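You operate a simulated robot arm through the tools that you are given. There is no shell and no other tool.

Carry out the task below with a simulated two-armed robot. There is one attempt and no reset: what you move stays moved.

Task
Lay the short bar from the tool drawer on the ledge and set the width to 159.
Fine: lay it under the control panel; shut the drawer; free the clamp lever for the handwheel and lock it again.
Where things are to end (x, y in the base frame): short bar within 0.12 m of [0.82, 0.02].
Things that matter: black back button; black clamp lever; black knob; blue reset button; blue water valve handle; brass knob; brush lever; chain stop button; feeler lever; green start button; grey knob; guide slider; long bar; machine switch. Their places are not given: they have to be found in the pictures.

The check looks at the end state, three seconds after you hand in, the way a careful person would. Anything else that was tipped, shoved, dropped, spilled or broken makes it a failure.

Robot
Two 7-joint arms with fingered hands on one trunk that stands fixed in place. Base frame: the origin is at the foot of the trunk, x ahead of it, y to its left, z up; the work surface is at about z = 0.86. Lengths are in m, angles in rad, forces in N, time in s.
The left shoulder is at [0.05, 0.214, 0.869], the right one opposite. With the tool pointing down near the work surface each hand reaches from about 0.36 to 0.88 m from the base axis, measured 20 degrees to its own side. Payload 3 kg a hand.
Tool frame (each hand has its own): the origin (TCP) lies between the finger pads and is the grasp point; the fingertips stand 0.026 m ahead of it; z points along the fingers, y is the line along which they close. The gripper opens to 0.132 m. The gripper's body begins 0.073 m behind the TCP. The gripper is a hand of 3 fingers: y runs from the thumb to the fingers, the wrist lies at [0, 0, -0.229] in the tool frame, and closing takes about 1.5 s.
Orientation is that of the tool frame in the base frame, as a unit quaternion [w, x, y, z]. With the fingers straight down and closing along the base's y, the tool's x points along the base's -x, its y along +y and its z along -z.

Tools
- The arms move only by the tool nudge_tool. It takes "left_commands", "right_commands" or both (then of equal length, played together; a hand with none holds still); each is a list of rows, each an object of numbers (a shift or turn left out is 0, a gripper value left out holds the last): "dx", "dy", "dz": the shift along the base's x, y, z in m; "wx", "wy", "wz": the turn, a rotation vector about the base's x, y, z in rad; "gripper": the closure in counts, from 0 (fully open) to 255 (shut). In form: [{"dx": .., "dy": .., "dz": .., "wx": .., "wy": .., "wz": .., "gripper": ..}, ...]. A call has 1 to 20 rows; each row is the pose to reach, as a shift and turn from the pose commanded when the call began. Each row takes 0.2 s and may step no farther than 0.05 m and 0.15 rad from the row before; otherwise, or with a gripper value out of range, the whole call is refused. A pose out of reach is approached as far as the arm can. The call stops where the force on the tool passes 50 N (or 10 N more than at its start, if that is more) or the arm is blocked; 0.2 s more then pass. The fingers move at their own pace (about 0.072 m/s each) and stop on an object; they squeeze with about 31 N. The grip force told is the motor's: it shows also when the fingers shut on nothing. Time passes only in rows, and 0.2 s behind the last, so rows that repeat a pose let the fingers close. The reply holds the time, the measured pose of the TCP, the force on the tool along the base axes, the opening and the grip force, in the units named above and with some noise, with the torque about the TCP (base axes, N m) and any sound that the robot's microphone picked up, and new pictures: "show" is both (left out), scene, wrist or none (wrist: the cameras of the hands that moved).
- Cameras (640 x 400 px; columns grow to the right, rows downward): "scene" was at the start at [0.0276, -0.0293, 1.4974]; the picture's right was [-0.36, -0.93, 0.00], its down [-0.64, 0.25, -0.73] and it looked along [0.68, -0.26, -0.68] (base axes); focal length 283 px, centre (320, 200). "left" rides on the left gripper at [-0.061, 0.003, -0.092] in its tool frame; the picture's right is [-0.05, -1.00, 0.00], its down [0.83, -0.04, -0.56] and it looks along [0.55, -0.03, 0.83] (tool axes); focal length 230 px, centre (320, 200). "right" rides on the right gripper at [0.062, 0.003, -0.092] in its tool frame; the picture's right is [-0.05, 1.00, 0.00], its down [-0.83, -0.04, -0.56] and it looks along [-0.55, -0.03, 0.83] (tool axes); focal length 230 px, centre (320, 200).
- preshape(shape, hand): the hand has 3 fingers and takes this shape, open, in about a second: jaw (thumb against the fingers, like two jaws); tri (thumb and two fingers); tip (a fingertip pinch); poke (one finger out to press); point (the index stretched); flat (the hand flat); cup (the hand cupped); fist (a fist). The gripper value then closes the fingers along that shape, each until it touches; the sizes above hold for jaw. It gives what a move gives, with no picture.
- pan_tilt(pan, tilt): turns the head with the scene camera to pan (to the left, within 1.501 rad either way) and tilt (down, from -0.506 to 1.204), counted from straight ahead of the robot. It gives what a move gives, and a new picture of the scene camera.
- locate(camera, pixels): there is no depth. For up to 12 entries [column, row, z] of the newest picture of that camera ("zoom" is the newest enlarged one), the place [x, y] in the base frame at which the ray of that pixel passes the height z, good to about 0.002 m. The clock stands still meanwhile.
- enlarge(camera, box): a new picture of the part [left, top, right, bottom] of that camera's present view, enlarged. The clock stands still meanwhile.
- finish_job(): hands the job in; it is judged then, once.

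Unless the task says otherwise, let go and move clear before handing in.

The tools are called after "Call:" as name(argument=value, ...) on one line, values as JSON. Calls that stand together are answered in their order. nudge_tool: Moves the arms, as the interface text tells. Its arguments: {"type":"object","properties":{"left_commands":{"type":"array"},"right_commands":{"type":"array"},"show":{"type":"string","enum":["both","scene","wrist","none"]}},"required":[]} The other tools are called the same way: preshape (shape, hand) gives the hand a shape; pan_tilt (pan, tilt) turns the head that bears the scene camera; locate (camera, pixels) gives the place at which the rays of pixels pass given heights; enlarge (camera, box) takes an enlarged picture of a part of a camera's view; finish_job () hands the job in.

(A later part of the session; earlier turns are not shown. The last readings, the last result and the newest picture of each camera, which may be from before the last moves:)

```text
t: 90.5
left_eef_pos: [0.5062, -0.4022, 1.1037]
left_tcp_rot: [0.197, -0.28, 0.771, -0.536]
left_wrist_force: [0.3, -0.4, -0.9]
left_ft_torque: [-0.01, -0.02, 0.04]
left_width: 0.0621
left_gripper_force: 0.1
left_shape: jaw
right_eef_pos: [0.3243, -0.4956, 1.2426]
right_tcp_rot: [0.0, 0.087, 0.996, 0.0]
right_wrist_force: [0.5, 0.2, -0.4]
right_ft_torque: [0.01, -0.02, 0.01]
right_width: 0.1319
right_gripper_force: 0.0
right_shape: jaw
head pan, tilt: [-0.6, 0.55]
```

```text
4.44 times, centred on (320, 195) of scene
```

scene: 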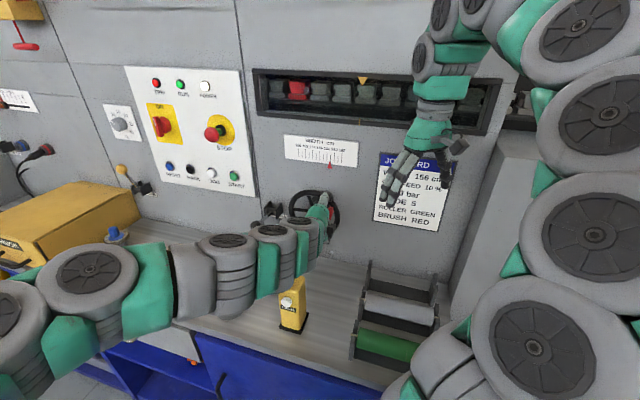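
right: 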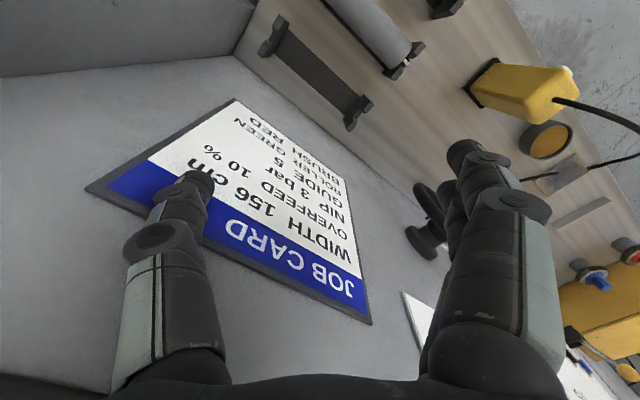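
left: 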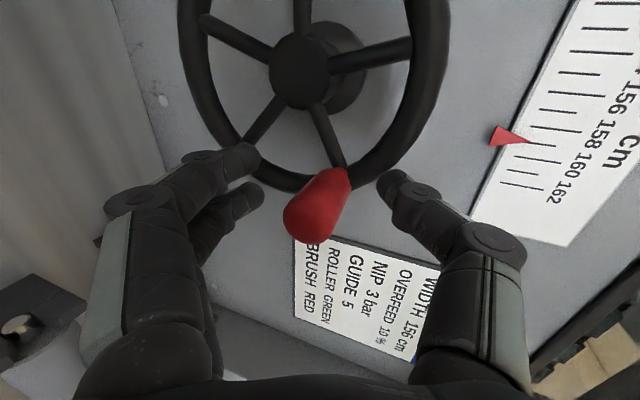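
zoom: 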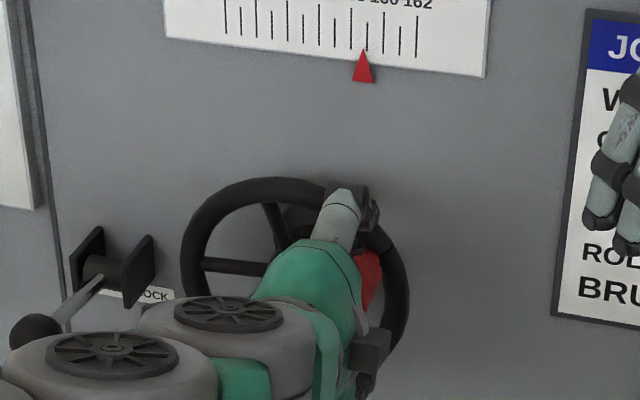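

The crank lies between the lower fingers and the thumb, slightly nearer the thumb. I'll close the grip — it should draw the crank slightly down, the desired direction — and read the pointer.

Call:
nudge_tool(left_commands=[{"gripper": 255}, {}, {}, {}, {}], show="wrist")

Call:
enlarge(camera="scene", box=[320, 150, 345, 170])

```text
t: 91.7
left_eef_pos: [0.5067, -0.4018, 1.1039]
left_tcp_rot: [0.199, -0.281, 0.771, -0.536]
left_wrist_force: [6.6, -4.9, -0.8]
left_ft_torque: [0.0, 0.02, 0.0]
left_width: 0.0112
left_gripper_force: 31.1
left_shape: jaw
right_eef_pos: [0.3227, -0.4961, 1.2434]
right_tcp_rot: [-0.001, 0.087, 0.996, 0.0]
right_wrist_force: [-0.2, 0.4, 1.2]
right_ft_torque: [-0.03, -0.02, 0.0]
right_width: 0.132
right_gripper_force: 0.1
right_shape: jaw
head pan, tilt: [-0.6, 0.55]
```

left: 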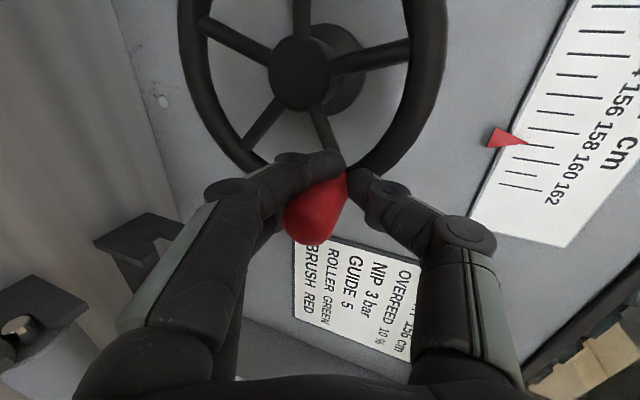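

```text
16.00 times, centred on (332, 160) of scene
```

zoom: 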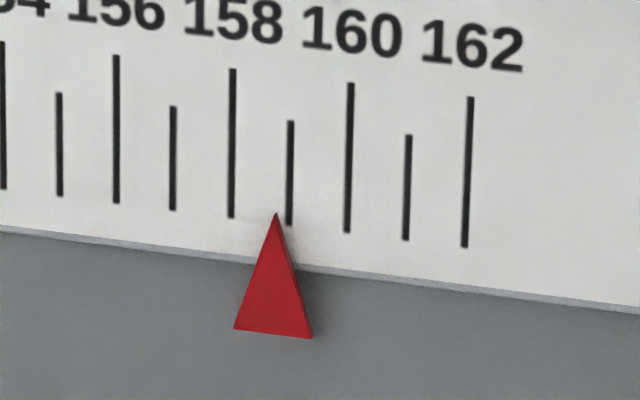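

The crank is gripped and the tip is unchanged (x=276; target ≈ 285.6). I'll move 4 mm along the clockwise tangent.

Call:
nudge_tool(left_commands=[{"dx": -0.0008, "dy": -0.0007, "dz": -0.0018}, {"dx": -0.0017, "dy": -0.0014, "dz": -0.0036}, {"dx": -0.0017, "dy": -0.0014, "dz": -0.0036}], show="none")

Call:
enlarge(camera="scene", box=[320, 150, 345, 170])

```text
t: 92.5
left_eef_pos: [0.5063, -0.4034, 1.1014]
left_tcp_rot: [0.199, -0.281, 0.771, -0.537]
left_wrist_force: [6.8, 1.3, -0.3]
left_ft_torque: [0.08, -0.08, 0.03]
left_width: 0.0112
left_gripper_force: 31.1
left_shape: jaw
right_eef_pos: [0.3234, -0.4948, 1.2432]
right_tcp_rot: [0.0, 0.088, 0.996, -0.001]
right_wrist_force: [-0.3, 0.6, 0.3]
right_ft_torque: [-0.01, 0.01, -0.03]
right_width: 0.1318
right_gripper_force: 0.1
right_shape: jaw
head pan, tilt: [-0.6, 0.55]
```

```text
16.00 times, centred on (332, 160) of scene
```

zoom: 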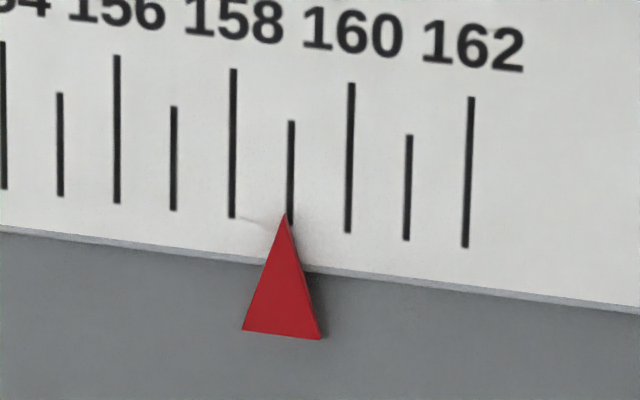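

Tip now at x≈284.5 (≈158.96 true). I'll nudge about 1 mm more and cross-check with the left camera.

Call:
nudge_tool(left_commands=[{"dx": -0.0004, "dy": -0.0003, "dz": -0.001}, {"dx": -0.0004, "dy": -0.0003, "dz": -0.001}], show="wrist")

Call:
enlarge(camera="scene", box=[320, 150, 345, 170])

Call:
enlarge(camera="left", box=[480, 110, 560, 190])

```text
t: 93.1
left_eef_pos: [0.5041, -0.4038, 1.1003]
left_tcp_rot: [0.198, -0.28, 0.771, -0.537]
left_wrist_force: [2.4, 2.9, 0.8]
left_ft_torque: [0.0, -0.17, 0.01]
left_width: 0.0113
left_gripper_force: 31.0
left_shape: jaw
right_eef_pos: [0.3243, -0.4971, 1.2427]
right_tcp_rot: [0.0, 0.088, 0.996, 0.0]
right_wrist_force: [0.5, 0.0, 0.3]
right_ft_torque: [0.01, -0.02, -0.02]
right_width: 0.1321
right_gripper_force: 0.1
right_shape: jaw
head pan, tilt: [-0.6, 0.55]
```

left: 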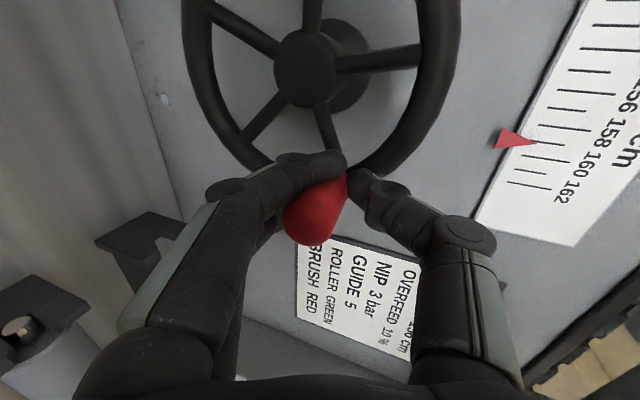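

```text
16.00 times, centred on (332, 160) of scene
```

zoom: 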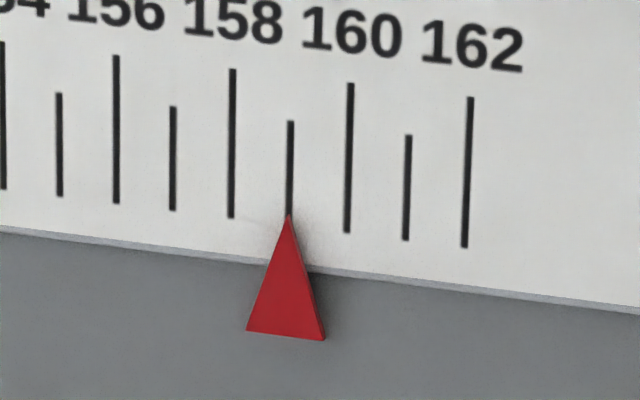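

```text
5.00 times, centred on (520, 150) of left
```

zoom: 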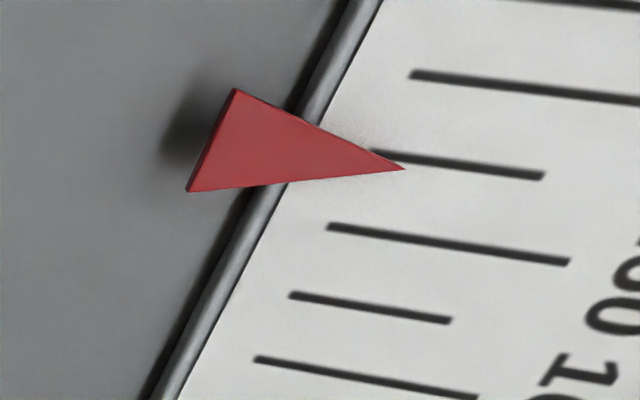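

Scene tip x=288 vs tick 289; both views together give about 159.05. I'll release the crank and back straight out, then re-read.

Call:
nudge_tool(left_commands=[{"gripper": 200}, {"gripper": 135}, {}, {}, {"dx": -0.013, "dy": 0.0153, "dz": 0.003}, {"dx": -0.0386, "dy": 0.046, "dz": 0.012}, {"dx": -0.064, "dy": 0.077, "dz": 0.025}, {"dx": -0.077, "dy": 0.092, "dz": 0.04}], show="both")

Call:
enlarge(camera="scene", box=[320, 150, 345, 170])

Call:
enlarge(camera="left", box=[400, 60, 500, 160])

```text
t: 94.9
left_eef_pos: [0.4287, -0.3091, 1.1408]
left_tcp_rot: [0.198, -0.281, 0.771, -0.537]
left_wrist_force: [0.6, 0.8, -0.1]
left_ft_torque: [0.02, -0.01, 0.0]
left_width: 0.0618
left_gripper_force: 0.3
left_shape: jaw
right_eef_pos: [0.3235, -0.4961, 1.2437]
right_tcp_rot: [0.0, 0.089, 0.996, 0.0]
right_wrist_force: [0.0, 0.2, -0.7]
right_ft_torque: [-0.01, 0.01, -0.01]
right_width: 0.1318
right_gripper_force: 0.0
right_shape: jaw
head pan, tilt: [-0.6, 0.55]
```

scene: 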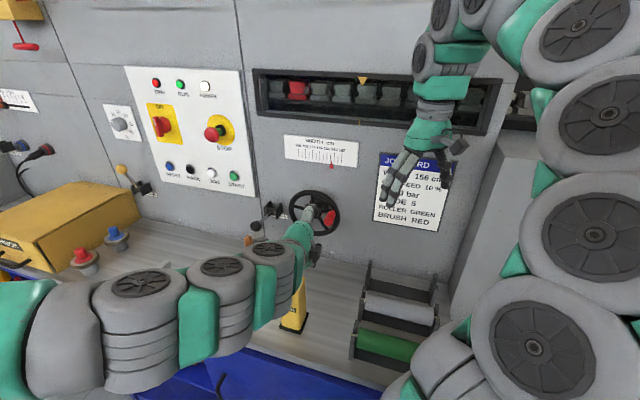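
left: 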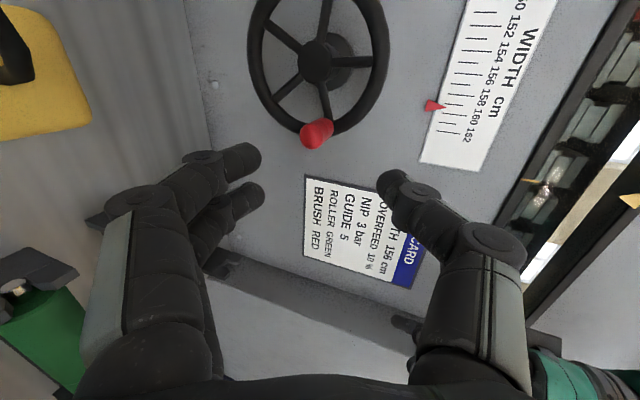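

```text
16.00 times, centred on (332, 160) of scene
```

zoom: 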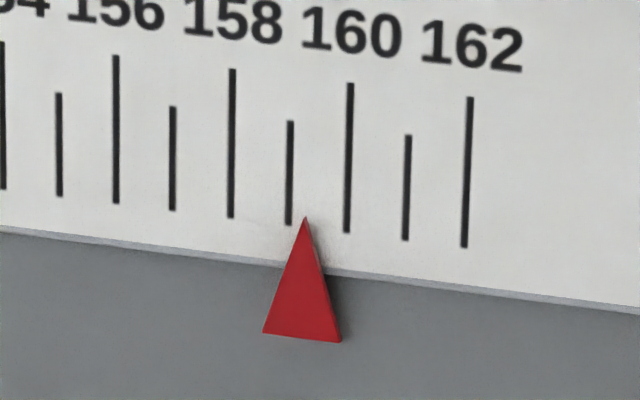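

```text
4.00 times, centred on (450, 110) of left
```

zoom: 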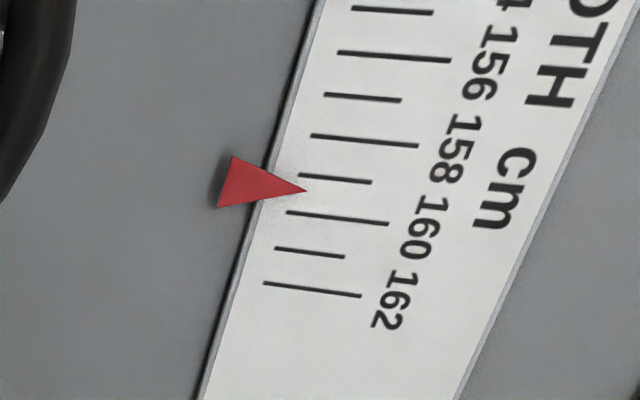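

Releasing let the thumb push it to about 159.3. I'll correct without squeezing: straddle the crank with a narrow open jaw and push it back up with the lower fingers. First I locate it again.

Call:
locate(camera="left", pixels=[[316, 135, 1.08], [316, 135, 1.09], [316, 135, 1.1], [327, 120, 1.08], [327, 120, 1.09], [327, 120, 1.1]])

Call:
enlarge(camera="scene", box=[270, 170, 370, 250])

```text
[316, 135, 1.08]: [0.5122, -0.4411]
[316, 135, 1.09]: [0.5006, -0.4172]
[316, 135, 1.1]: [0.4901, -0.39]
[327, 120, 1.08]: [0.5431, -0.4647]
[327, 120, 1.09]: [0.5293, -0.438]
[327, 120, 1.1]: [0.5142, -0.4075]
```

```text
5.00 times, centred on (320, 210) of scene
```

zoom: 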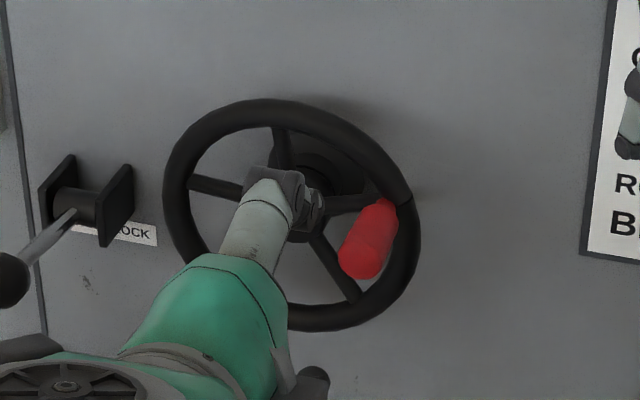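

The crank is at about s=0.123, z=1.095. I'll narrow the jaw to ~0.044 m and straddle it.

Call:
nudge_tool(left_commands=[{"dx": 0.005, "dy": -0.012, "dz": -0.006, "gripper": 165}, {"dx": 0.02, "dy": -0.032, "dz": -0.013}, {"dx": 0.04, "dy": -0.055, "dz": -0.023}, {"dx": 0.058, "dy": -0.078, "dz": -0.034}, {"dx": 0.0732, "dy": -0.0974, "dz": -0.0448}, {"dx": 0.0732, "dy": -0.0974, "dz": -0.0448}], show="wrist")

Call:
enlarge(camera="scene", box=[320, 150, 345, 170])

```text
t: 96.3
left_eef_pos: [0.5004, -0.4091, 1.0964]
left_tcp_rot: [0.198, -0.281, 0.771, -0.537]
left_wrist_force: [1.1, 0.3, 0.3]
left_ft_torque: [0.0, 0.01, 0.0]
left_width: 0.0471
left_gripper_force: 0.0
left_shape: jaw
right_eef_pos: [0.324, -0.4968, 1.2429]
right_tcp_rot: [0.001, 0.088, 0.996, 0.0]
right_wrist_force: [-0.4, -0.9, 0.1]
right_ft_torque: [0.01, -0.03, -0.02]
right_width: 0.1319
right_gripper_force: 0.0
right_shape: jaw
head pan, tilt: [-0.6, 0.55]
```

left: 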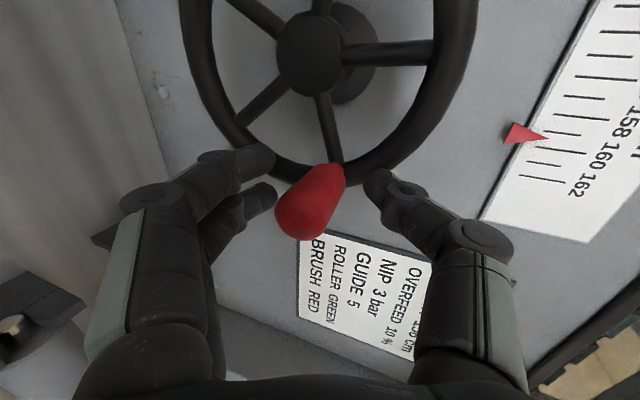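

```text
16.00 times, centred on (332, 160) of scene
```

zoom: 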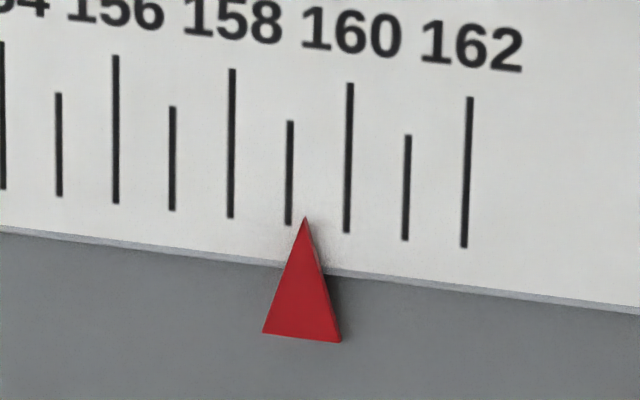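

The jaw straddles the crank with a small gap under it; the tip is at x=305. I'll raise by 8 mm and read.

Call:
nudge_tool(left_commands=[{"dz": 0.003}, {"dz": 0.006}, {"dz": 0.008}], show="wrist")

Call:
enlarge(camera="scene", box=[320, 150, 345, 170])

```text
t: 97.1
left_eef_pos: [0.5014, -0.409, 1.1046]
left_tcp_rot: [0.197, -0.28, 0.771, -0.537]
left_wrist_force: [0.4, 1.1, 0.3]
left_ft_torque: [-0.03, -0.02, -0.03]
left_width: 0.0469
left_gripper_force: 0.1
left_shape: jaw
right_eef_pos: [0.3232, -0.4949, 1.2431]
right_tcp_rot: [0.0, 0.088, 0.996, 0.001]
right_wrist_force: [-0.4, 0.1, 0.3]
right_ft_torque: [0.01, -0.03, 0.01]
right_width: 0.1319
right_gripper_force: 0.0
right_shape: jaw
head pan, tilt: [-0.6, 0.55]
```

left: 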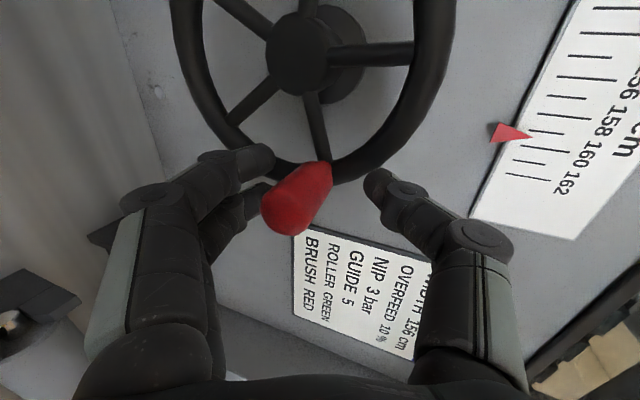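

```text
16.00 times, centred on (332, 160) of scene
```

zoom: 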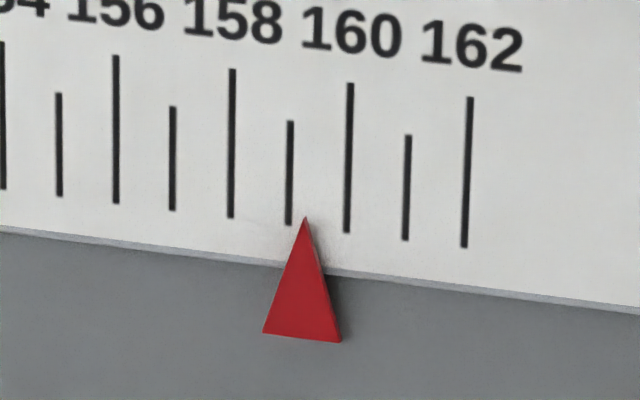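

No contact yet. I'll continue upward in 2 mm steps.

Call:
nudge_tool(left_commands=[{"dz": 0.002}, {"dz": 0.004}, {"dz": 0.005}], show="none")

Call:
enlarge(camera="scene", box=[320, 150, 345, 170])

```text
t: 97.9
left_eef_pos: [0.5022, -0.4085, 1.1088]
left_tcp_rot: [0.198, -0.28, 0.771, -0.536]
left_wrist_force: [0.2, 0.3, 0.4]
left_ft_torque: [0.02, -0.01, 0.0]
left_width: 0.0469
left_gripper_force: 0.0
left_shape: jaw
right_eef_pos: [0.3229, -0.4952, 1.2438]
right_tcp_rot: [-0.001, 0.088, 0.996, 0.0]
right_wrist_force: [0.0, 0.8, -0.6]
right_ft_torque: [0.02, 0.0, -0.02]
right_width: 0.1321
right_gripper_force: 0.1
right_shape: jaw
head pan, tilt: [-0.6, 0.55]
```

```text
16.00 times, centred on (332, 160) of scene
```

zoom: 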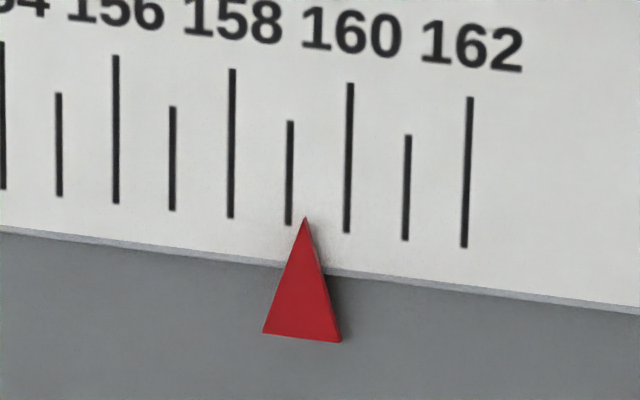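

Call:
nudge_tool(left_commands=[{"dz": 0.002}, {"dz": 0.004}, {"dz": 0.005}], show="wrist")

Call:
enlarge(camera="scene", box=[320, 150, 345, 170])

```text
t: 98.7
left_eef_pos: [0.5023, -0.4075, 1.1115]
left_tcp_rot: [0.198, -0.281, 0.771, -0.536]
left_wrist_force: [0.5, 0.0, 0.4]
left_ft_torque: [-0.01, 0.04, -0.02]
left_width: 0.047
left_gripper_force: 0.1
left_shape: jaw
right_eef_pos: [0.3233, -0.4961, 1.2434]
right_tcp_rot: [0.0, 0.088, 0.996, 0.0]
right_wrist_force: [0.0, -0.9, -0.2]
right_ft_torque: [0.03, 0.01, 0.03]
right_width: 0.1317
right_gripper_force: 0.1
right_shape: jaw
head pan, tilt: [-0.6, 0.55]
```

left: 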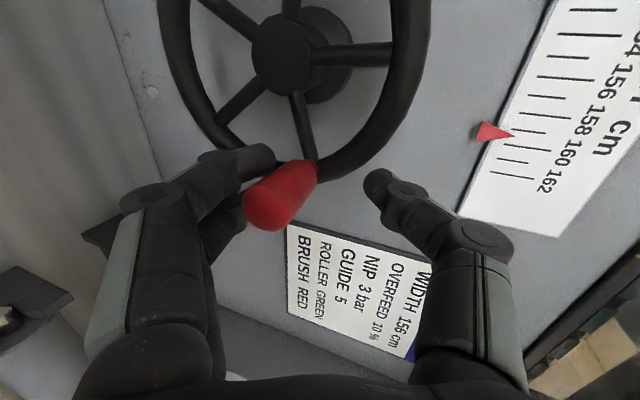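

```text
16.00 times, centred on (332, 160) of scene
```

zoom: 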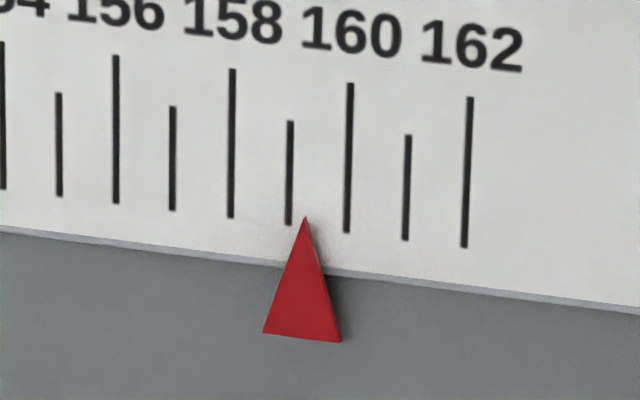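

Still no contact; the fingers are just below the crank. I'll keep raising while watching force.

Call:
nudge_tool(left_commands=[{"dz": 0.002}, {"dz": 0.004}, {"dz": 0.006}], show="wrist")

Call:
enlarge(camera="scene", box=[320, 150, 345, 170])

```text
t: 99.5
left_eef_pos: [0.5021, -0.4098, 1.1198]
left_tcp_rot: [0.197, -0.282, 0.771, -0.536]
left_wrist_force: [1.2, 0.1, -2.4]
left_ft_torque: [0.01, -0.05, 0.01]
left_width: 0.0485
left_gripper_force: 0.0
left_shape: jaw
right_eef_pos: [0.3238, -0.4951, 1.2435]
right_tcp_rot: [0.0, 0.087, 0.996, 0.0]
right_wrist_force: [0.7, 0.8, -1.0]
right_ft_torque: [0.0, 0.0, -0.02]
right_width: 0.1319
right_gripper_force: 0.1
right_shape: jaw
head pan, tilt: [-0.6, 0.55]
```

left: 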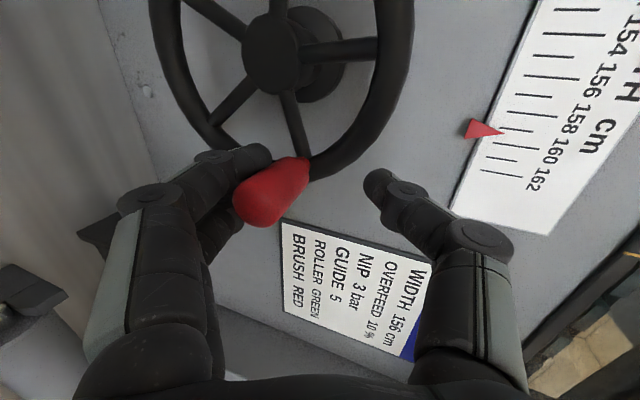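

```text
16.00 times, centred on (332, 160) of scene
```

zoom: 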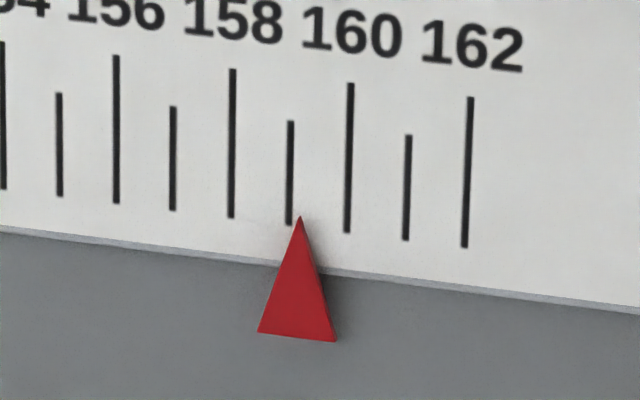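

Contact: the tip moved back to x≈299.5 (target ≈ 285–286). I'll raise 3 mm more.

Call:
nudge_tool(left_commands=[{"dz": 0.0015}, {"dz": 0.003}, {"dz": 0.003}], show="none")

Call:
enlarge(camera="scene", box=[320, 150, 345, 170])

```text
t: 100.3
left_eef_pos: [0.5014, -0.4078, 1.124]
left_tcp_rot: [0.197, -0.281, 0.771, -0.536]
left_wrist_force: [3.8, 1.5, -4.3]
left_ft_torque: [0.02, -0.07, 0.0]
left_width: 0.0492
left_gripper_force: 0.0
left_shape: jaw
right_eef_pos: [0.3239, -0.4958, 1.244]
right_tcp_rot: [0.0, 0.088, 0.996, 0.0]
right_wrist_force: [0.0, -0.8, -0.2]
right_ft_torque: [-0.02, -0.01, -0.03]
right_width: 0.1317
right_gripper_force: 0.1
right_shape: jaw
head pan, tilt: [-0.6, 0.55]
```

```text
16.00 times, centred on (332, 160) of scene
```

zoom: 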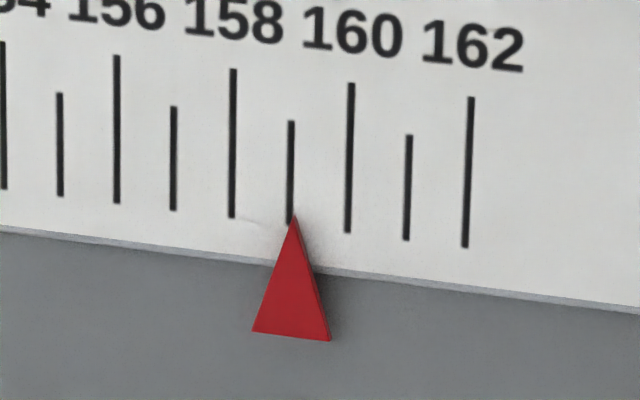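

Tip now x≈293.5. Another 3.5 mm up.

Call:
nudge_tool(left_commands=[{"dz": 0.0015}, {"dz": 0.0033}, {"dz": 0.0033}], show="none")

Call:
enlarge(camera="scene", box=[320, 150, 345, 170])

```text
t: 101.1
left_eef_pos: [0.5017, -0.4091, 1.1275]
left_tcp_rot: [0.198, -0.281, 0.771, -0.536]
left_wrist_force: [3.9, 3.4, -3.8]
left_ft_torque: [0.08, -0.11, 0.06]
left_width: 0.0498
left_gripper_force: 0.1
left_shape: jaw
right_eef_pos: [0.3242, -0.496, 1.2439]
right_tcp_rot: [0.0, 0.087, 0.996, 0.0]
right_wrist_force: [-0.1, -0.3, -0.4]
right_ft_torque: [-0.02, -0.05, 0.03]
right_width: 0.1322
right_gripper_force: 0.1
right_shape: jaw
head pan, tilt: [-0.6, 0.55]
```

```text
16.00 times, centred on (332, 160) of scene
```

zoom: 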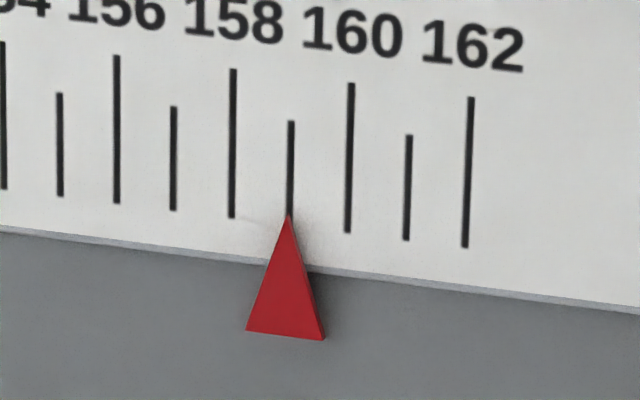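

Tip x≈288.5 (≈159.03). I'll nudge 1 mm more, then lower the hand away from the crank and back out along its axis.

Call:
nudge_tool(left_commands=[{"dz": 0.001}, {"dz": 0.001}, {"dz": -0.006}, {"dz": -0.014}, {"dx": -0.013, "dy": 0.0153, "dz": -0.01}, {"dx": -0.0386, "dy": 0.046, "dz": 0.0}, {"dx": -0.064, "dy": 0.077, "dz": 0.015}, {"dx": -0.077, "dy": 0.092, "dz": 0.03}], show="both")

Call:
enlarge(camera="scene", box=[320, 150, 345, 170])

Call:
enlarge(camera="left", box=[400, 60, 460, 120])

```text
t: 102.9
left_eef_pos: [0.4247, -0.3147, 1.1559]
left_tcp_rot: [0.198, -0.28, 0.771, -0.537]
left_wrist_force: [0.3, 0.8, 0.5]
left_ft_torque: [0.0, -0.01, -0.02]
left_width: 0.0467
left_gripper_force: 0.0
left_shape: jaw
right_eef_pos: [0.323, -0.4952, 1.2431]
right_tcp_rot: [0.0, 0.088, 0.996, 0.0]
right_wrist_force: [0.0, 0.6, 0.9]
right_ft_torque: [-0.02, -0.01, -0.03]
right_width: 0.1319
right_gripper_force: 0.1
right_shape: jaw
head pan, tilt: [-0.6, 0.55]
```

scene: 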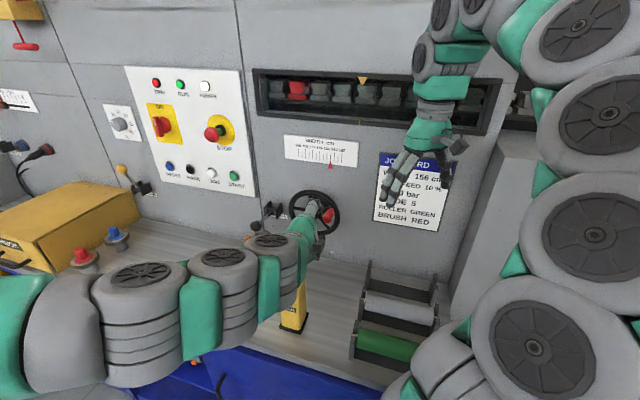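
left: 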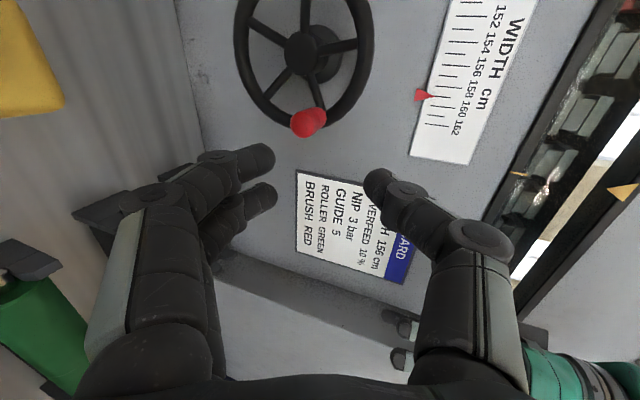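

```text
16.00 times, centred on (332, 160) of scene
```

zoom: 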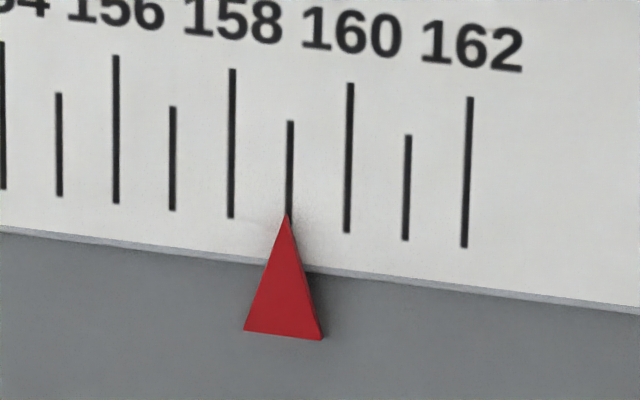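

```text
6.67 times, centred on (430, 90) of left
```

zoom: 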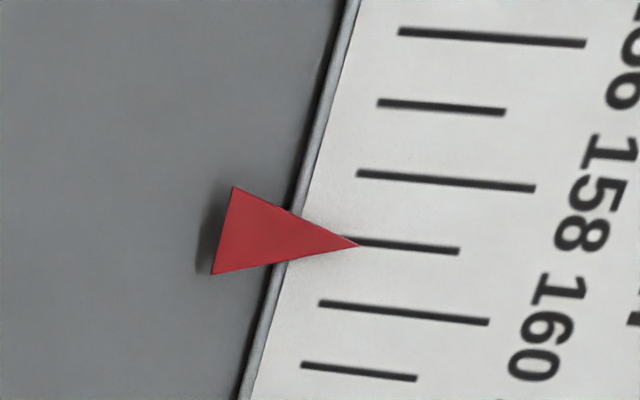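

Scene tip 286.5 vs tick 288.5, left view +0.05: the width is 159.0. Now I'll move away from the wheel and roll the hand back to the sideways-closing orientation for the lever.

Call:
nudge_tool(left_commands=[{"dx": 0.0, "dy": 0.02, "dz": 0.02, "gripper": 135}, {"dx": 0.025, "dy": 0.05, "dz": 0.04}, {"dx": 0.06, "dy": 0.075, "dz": 0.045}, {"dx": 0.09, "dy": 0.1, "dz": 0.045}, {"dx": 0.115, "dy": 0.12, "dz": 0.045}, {"dx": 0.115, "dy": 0.12, "dz": 0.045, "wx": 0.0863, "wy": -0.1029, "wz": -0.0489}, {"dx": 0.115, "dy": 0.12, "dz": 0.045, "wx": 0.1726, "wy": -0.2057, "wz": -0.0977}, {"dx": 0.115, "dy": 0.12, "dz": 0.045, "wx": 0.2588, "wy": -0.3086, "wz": -0.1466}, {"dx": 0.115, "dy": 0.12, "dz": 0.045, "wx": 0.3451, "wy": -0.4114, "wz": -0.1954}, {"dx": 0.115, "dy": 0.12, "dz": 0.045, "wx": 0.4314, "wy": -0.5143, "wz": -0.2443}, {"dx": 0.115, "dy": 0.12, "dz": 0.045, "wx": 0.5177, "wy": -0.6171, "wz": -0.2931}, {"dx": 0.115, "dy": 0.12, "dz": 0.045, "wx": 0.604, "wy": -0.72, "wz": -0.342}, {"dx": 0.115, "dy": 0.12, "dz": 0.045, "wx": 0.6903, "wy": -0.8229, "wz": -0.3909}, {"dx": 0.115, "dy": 0.12, "dz": 0.045, "wx": 0.7766, "wy": -0.9257, "wz": -0.4397}, {"dx": 0.115, "dy": 0.12, "dz": 0.045, "wx": 0.8628, "wy": -1.0286, "wz": -0.4886}, {"dx": 0.115, "dy": 0.12, "dz": 0.045, "wx": 0.9489, "wy": -1.1311, "wz": -0.5373}], show="both")

Call:
enlarge(camera="scene", box=[240, 150, 350, 250])

```text
t: 106.3
left_eef_pos: [0.54, -0.1952, 1.2022]
left_tcp_rot: [0.522, 0.346, 0.741, -0.24]
left_wrist_force: [0.3, 0.3, 0.4]
left_ft_torque: [0.03, 0.03, 0.01]
left_width: 0.0616
left_gripper_force: 0.0
left_shape: jaw
right_eef_pos: [0.3222, -0.495, 1.244]
right_tcp_rot: [0.0, 0.089, 0.996, 0.0]
right_wrist_force: [0.1, -0.2, -0.6]
right_ft_torque: [0.01, -0.01, -0.02]
right_width: 0.132
right_gripper_force: 0.1
right_shape: jaw
head pan, tilt: [-0.6, 0.55]
```

scene: 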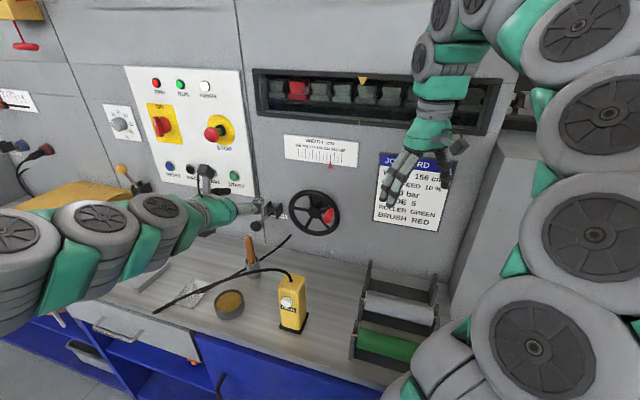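
left: 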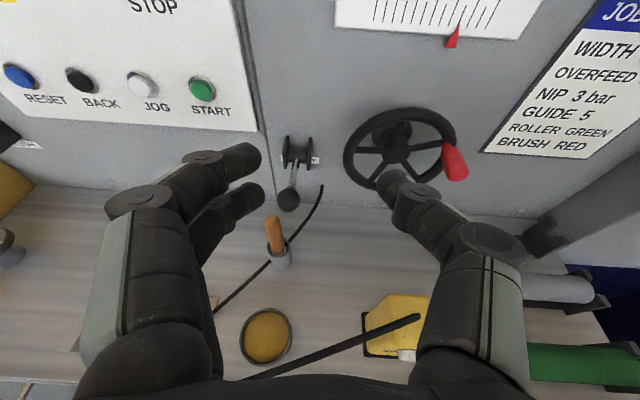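

```text
4.00 times, centred on (295, 200) of scene
```

zoom: 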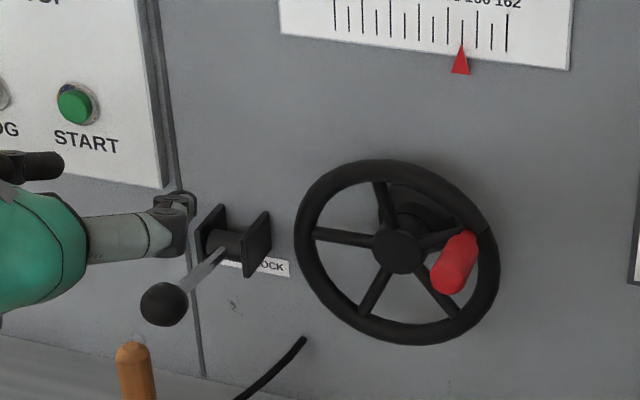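

The lever knob is at left (289,200), scene (256,226), unmoved, and the pointer is on 159. I'll relocate the knob for the grip.

Call:
locate(camera="left", pixels=[[289, 200, 1.03], [289, 200, 1.04], [289, 200, 1.05], [275, 225, 1.0], [275, 225, 1.01]])

Call:
locate(camera="scene", pixels=[[256.25, 225.75, 1.03], [256.25, 225.75, 1.04], [256.25, 225.75, 1.05]])

```text
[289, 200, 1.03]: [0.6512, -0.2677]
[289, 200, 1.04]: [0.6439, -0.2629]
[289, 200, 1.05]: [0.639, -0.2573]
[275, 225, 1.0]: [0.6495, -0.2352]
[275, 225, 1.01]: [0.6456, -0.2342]
```

```text
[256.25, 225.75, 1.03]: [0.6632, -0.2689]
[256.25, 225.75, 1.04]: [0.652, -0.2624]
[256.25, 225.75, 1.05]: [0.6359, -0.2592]
```

Knob at (0.640,-0.259,1.048). I'll descend to a pre-grasp outward of it and check clearance to the wooden handle before moving in.

Call:
nudge_tool(left_commands=[{"dx": 0.012, "dy": 0.0, "dz": -0.03}, {"dx": 0.024, "dy": 0.0, "dz": -0.06}, {"dx": 0.036, "dy": -0.001, "dz": -0.09}, {"dx": 0.0476, "dy": -0.002, "dz": -0.119}, {"dx": 0.0476, "dy": -0.002, "dz": -0.119}], show="both")

Call:
enlarge(camera="scene", box=[210, 180, 320, 270])

```text
t: 107.5
left_eef_pos: [0.5879, -0.1973, 1.0807]
left_tcp_rot: [0.522, 0.346, 0.741, -0.241]
left_wrist_force: [0.5, -0.3, 0.4]
left_ft_torque: [-0.01, 0.0, 0.03]
left_width: 0.0614
left_gripper_force: 0.0
left_shape: jaw
right_eef_pos: [0.3234, -0.4952, 1.2445]
right_tcp_rot: [0.0, 0.088, 0.996, 0.0]
right_wrist_force: [0.1, -0.5, -0.1]
right_ft_torque: [-0.01, 0.01, 0.0]
right_width: 0.1317
right_gripper_force: 0.2
right_shape: jaw
head pan, tilt: [-0.6, 0.55]
```

scene: 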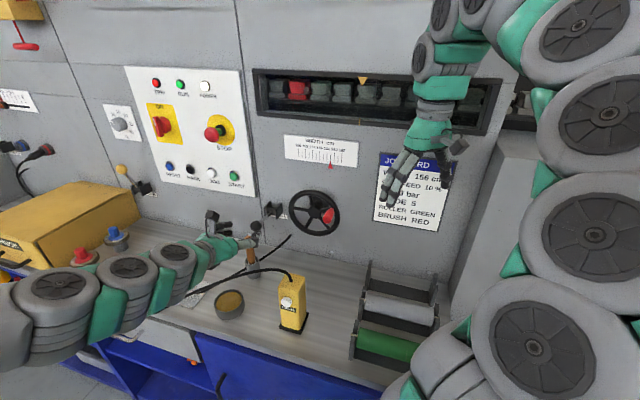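
left: 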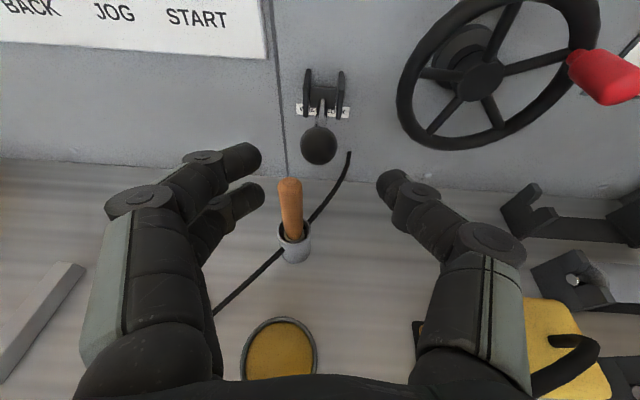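

```text
4.44 times, centred on (265, 225) of scene
```

zoom: 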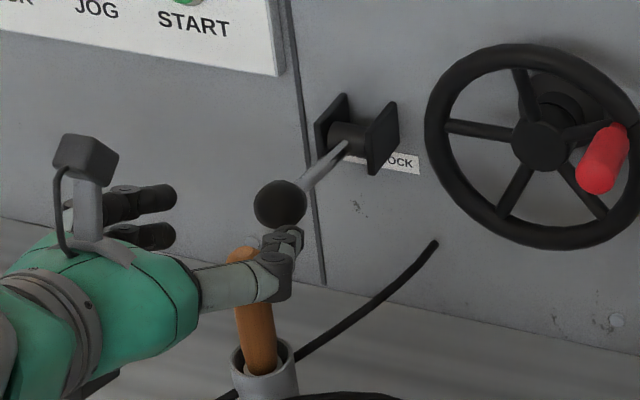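

The knob is centred (319,145) and by geometry the fingers pass ~25 mm above the wooden handle. I'll advance to the knob.

Call:
nudge_tool(left_commands=[{"dx": 0.012, "dy": -0.0144, "dz": -0.0065}, {"dx": 0.024, "dy": -0.0287, "dz": -0.0135}, {"dx": 0.036, "dy": -0.043, "dz": -0.02}, {"dx": 0.048, "dy": -0.0574, "dz": -0.027}], show="both")

Call:
enlarge(camera="scene", box=[210, 180, 320, 270])

```text
t: 108.5
left_eef_pos: [0.6364, -0.2554, 1.0558]
left_tcp_rot: [0.523, 0.346, 0.741, -0.241]
left_wrist_force: [0.1, 0.0, 0.3]
left_ft_torque: [-0.05, -0.03, -0.04]
left_width: 0.0619
left_gripper_force: 0.1
left_shape: jaw
right_eef_pos: [0.3233, -0.4962, 1.2439]
right_tcp_rot: [0.0, 0.088, 0.996, -0.001]
right_wrist_force: [0.2, -0.5, -0.5]
right_ft_torque: [0.0, 0.01, -0.01]
right_width: 0.132
right_gripper_force: 0.1
right_shape: jaw
head pan, tilt: [-0.6, 0.55]
```

scene: 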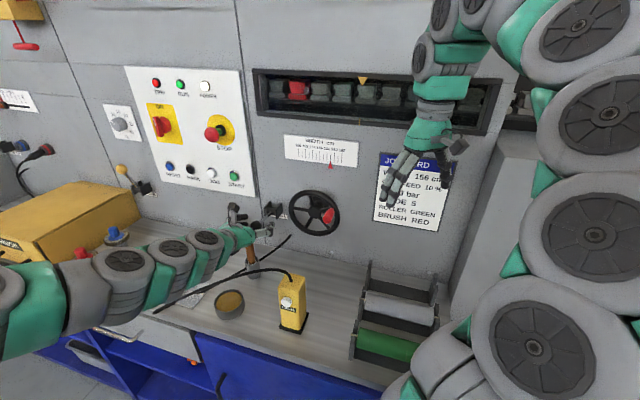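
left: 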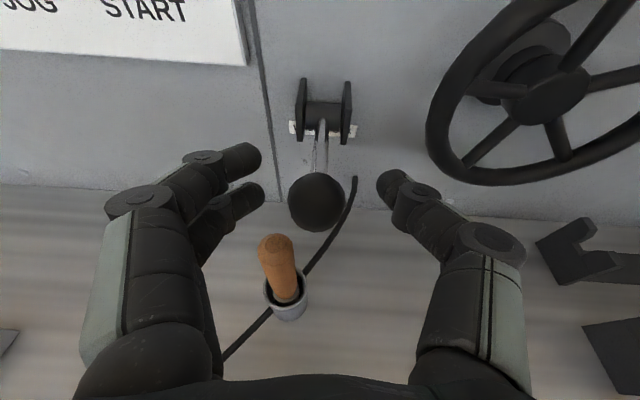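

```text
4.44 times, centred on (265, 225) of scene
```

zoom: 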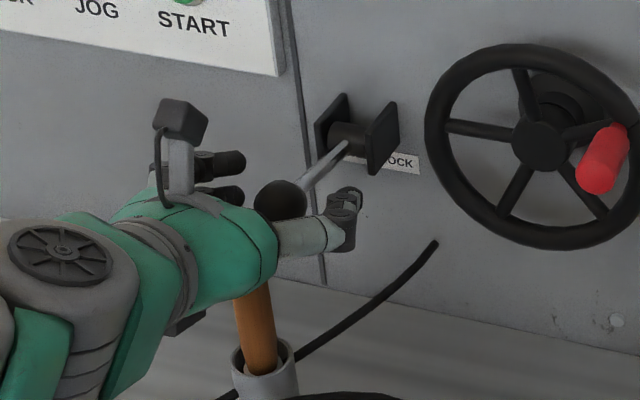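

The knob sits between the fingers at left (317,200). I'll close on it.

Call:
nudge_tool(left_commands=[{"gripper": 255}, {}, {}, {}, {}], show="wrist")

```text
t: 109.7
left_eef_pos: [0.6358, -0.2559, 1.0553]
left_tcp_rot: [0.522, 0.347, 0.741, -0.241]
left_wrist_force: [8.7, -14.1, -4.3]
left_ft_torque: [-0.06, 0.0, 0.0]
left_width: 0.013
left_gripper_force: 30.9
left_shape: jaw
right_eef_pos: [0.3225, -0.4953, 1.2452]
right_tcp_rot: [0.0, 0.087, 0.996, 0.0]
right_wrist_force: [0.6, -0.4, 0.1]
right_ft_torque: [0.02, 0.0, 0.02]
right_width: 0.1317
right_gripper_force: 0.1
right_shape: jaw
head pan, tilt: [-0.6, 0.55]
```

left: 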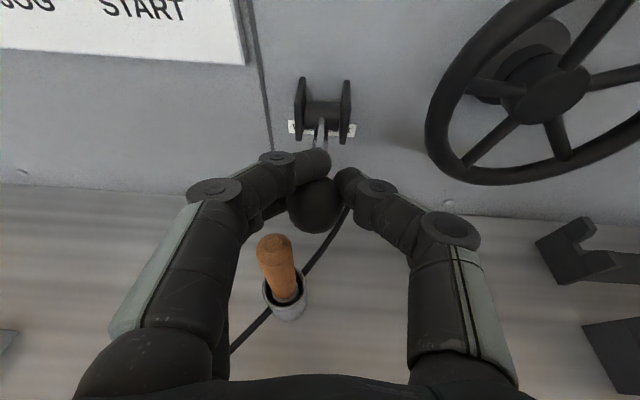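

The knob is gripped. I'll lift it along its arc by 20°.

Call:
nudge_tool(left_commands=[{"dx": 0.0005, "dy": -0.0006, "dz": 0.004}, {"dx": 0.0011, "dy": -0.0013, "dz": 0.0083}, {"dx": 0.0026, "dy": -0.0031, "dz": 0.0163}, {"dx": 0.0046, "dy": -0.0055, "dz": 0.0242}, {"dx": 0.007, "dy": -0.0083, "dz": 0.0317}], show="both")

Call:
enlarge(camera="scene", box=[210, 170, 320, 260])

```text
t: 110.9
left_eef_pos: [0.642, -0.2651, 1.0878]
left_tcp_rot: [0.522, 0.346, 0.742, -0.24]
left_wrist_force: [8.1, -14.5, -13.9]
left_ft_torque: [0.13, 0.06, 0.05]
left_width: 0.0105
left_gripper_force: 30.9
left_shape: jaw
right_eef_pos: [0.3234, -0.4951, 1.2428]
right_tcp_rot: [0.0, 0.088, 0.996, 0.0]
right_wrist_force: [-0.3, -0.6, 0.3]
right_ft_torque: [-0.01, 0.03, 0.02]
right_width: 0.132
right_gripper_force: 0.2
right_shape: jaw
head pan, tilt: [-0.6, 0.55]
```

scene: 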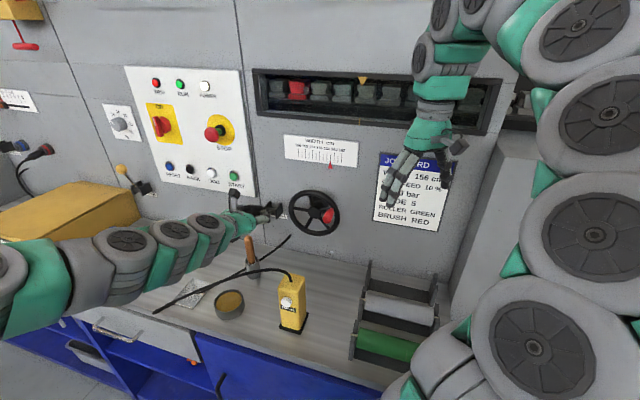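
left: 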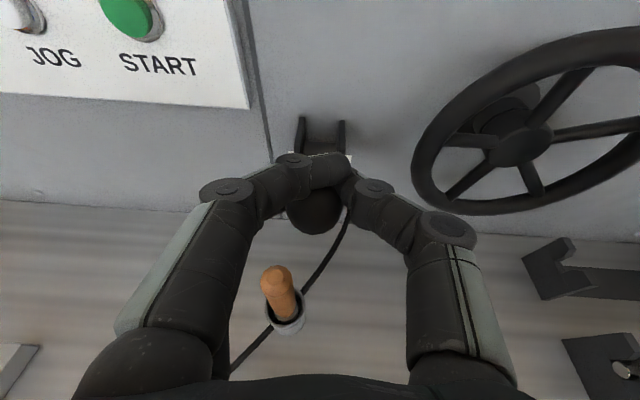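

```text
4.44 times, centred on (265, 215) of scene
```

zoom: 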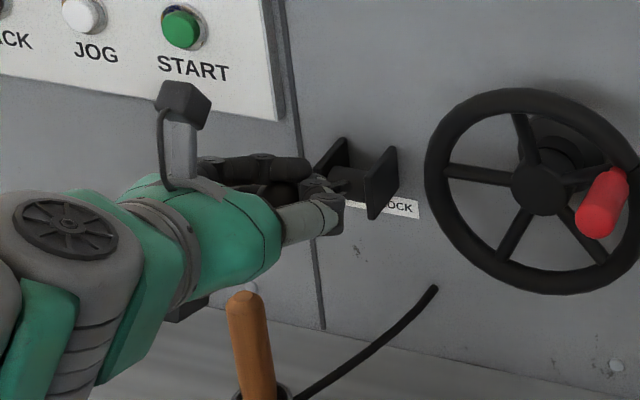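

The knob moves with the hand. I'll continue the arc upward and inward by another 20°.

Call:
nudge_tool(left_commands=[{"dx": 0.0028, "dy": -0.0034, "dz": 0.0072}, {"dx": 0.006, "dy": -0.0072, "dz": 0.014}, {"dx": 0.0096, "dy": -0.0115, "dz": 0.0203}, {"dx": 0.0136, "dy": -0.0162, "dz": 0.0261}], show="both")

Call:
enlarge(camera="scene", box=[210, 170, 320, 260])

```text
t: 111.9
left_eef_pos: [0.6563, -0.2802, 1.116]
left_tcp_rot: [0.523, 0.346, 0.741, -0.24]
left_wrist_force: [0.6, 1.6, 0.0]
left_ft_torque: [-0.01, 0.0, -0.01]
left_width: 0.0049
left_gripper_force: 30.5
left_shape: jaw
right_eef_pos: [0.3226, -0.4951, 1.244]
right_tcp_rot: [-0.001, 0.087, 0.996, 0.0]
right_wrist_force: [0.6, -0.5, -0.5]
right_ft_torque: [-0.01, 0.0, -0.04]
right_width: 0.1318
right_gripper_force: 0.0
right_shape: jaw
head pan, tilt: [-0.6, 0.55]
```

scene: 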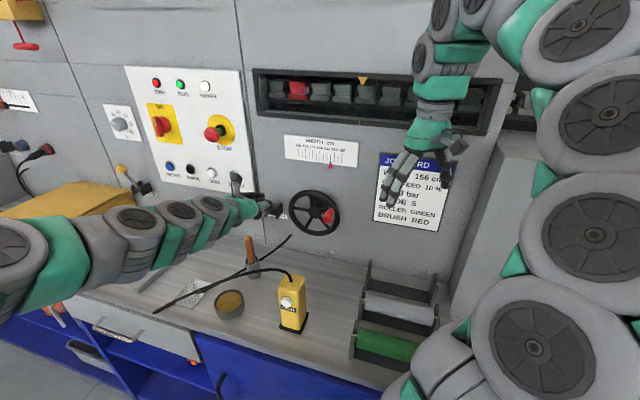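
left: 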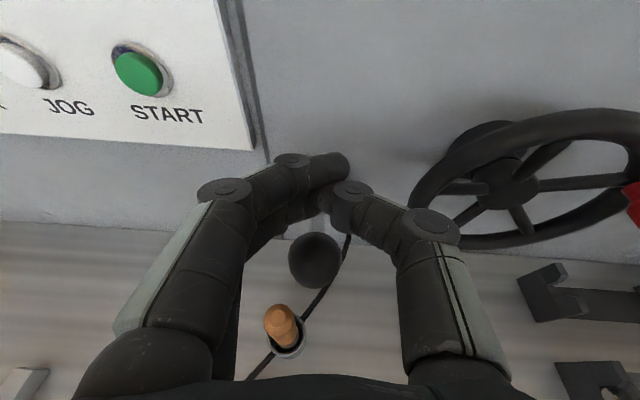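

```text
4.44 times, centred on (265, 215) of scene
```

zoom: 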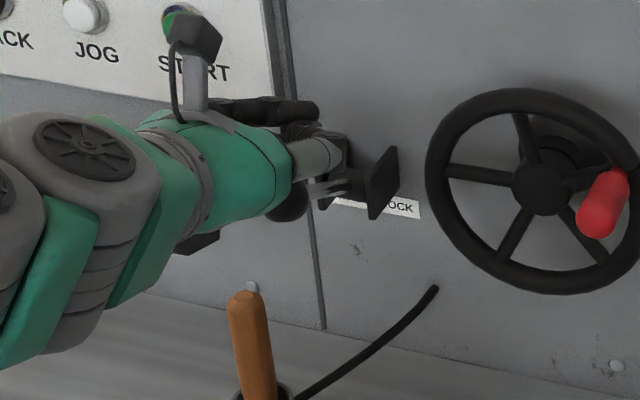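

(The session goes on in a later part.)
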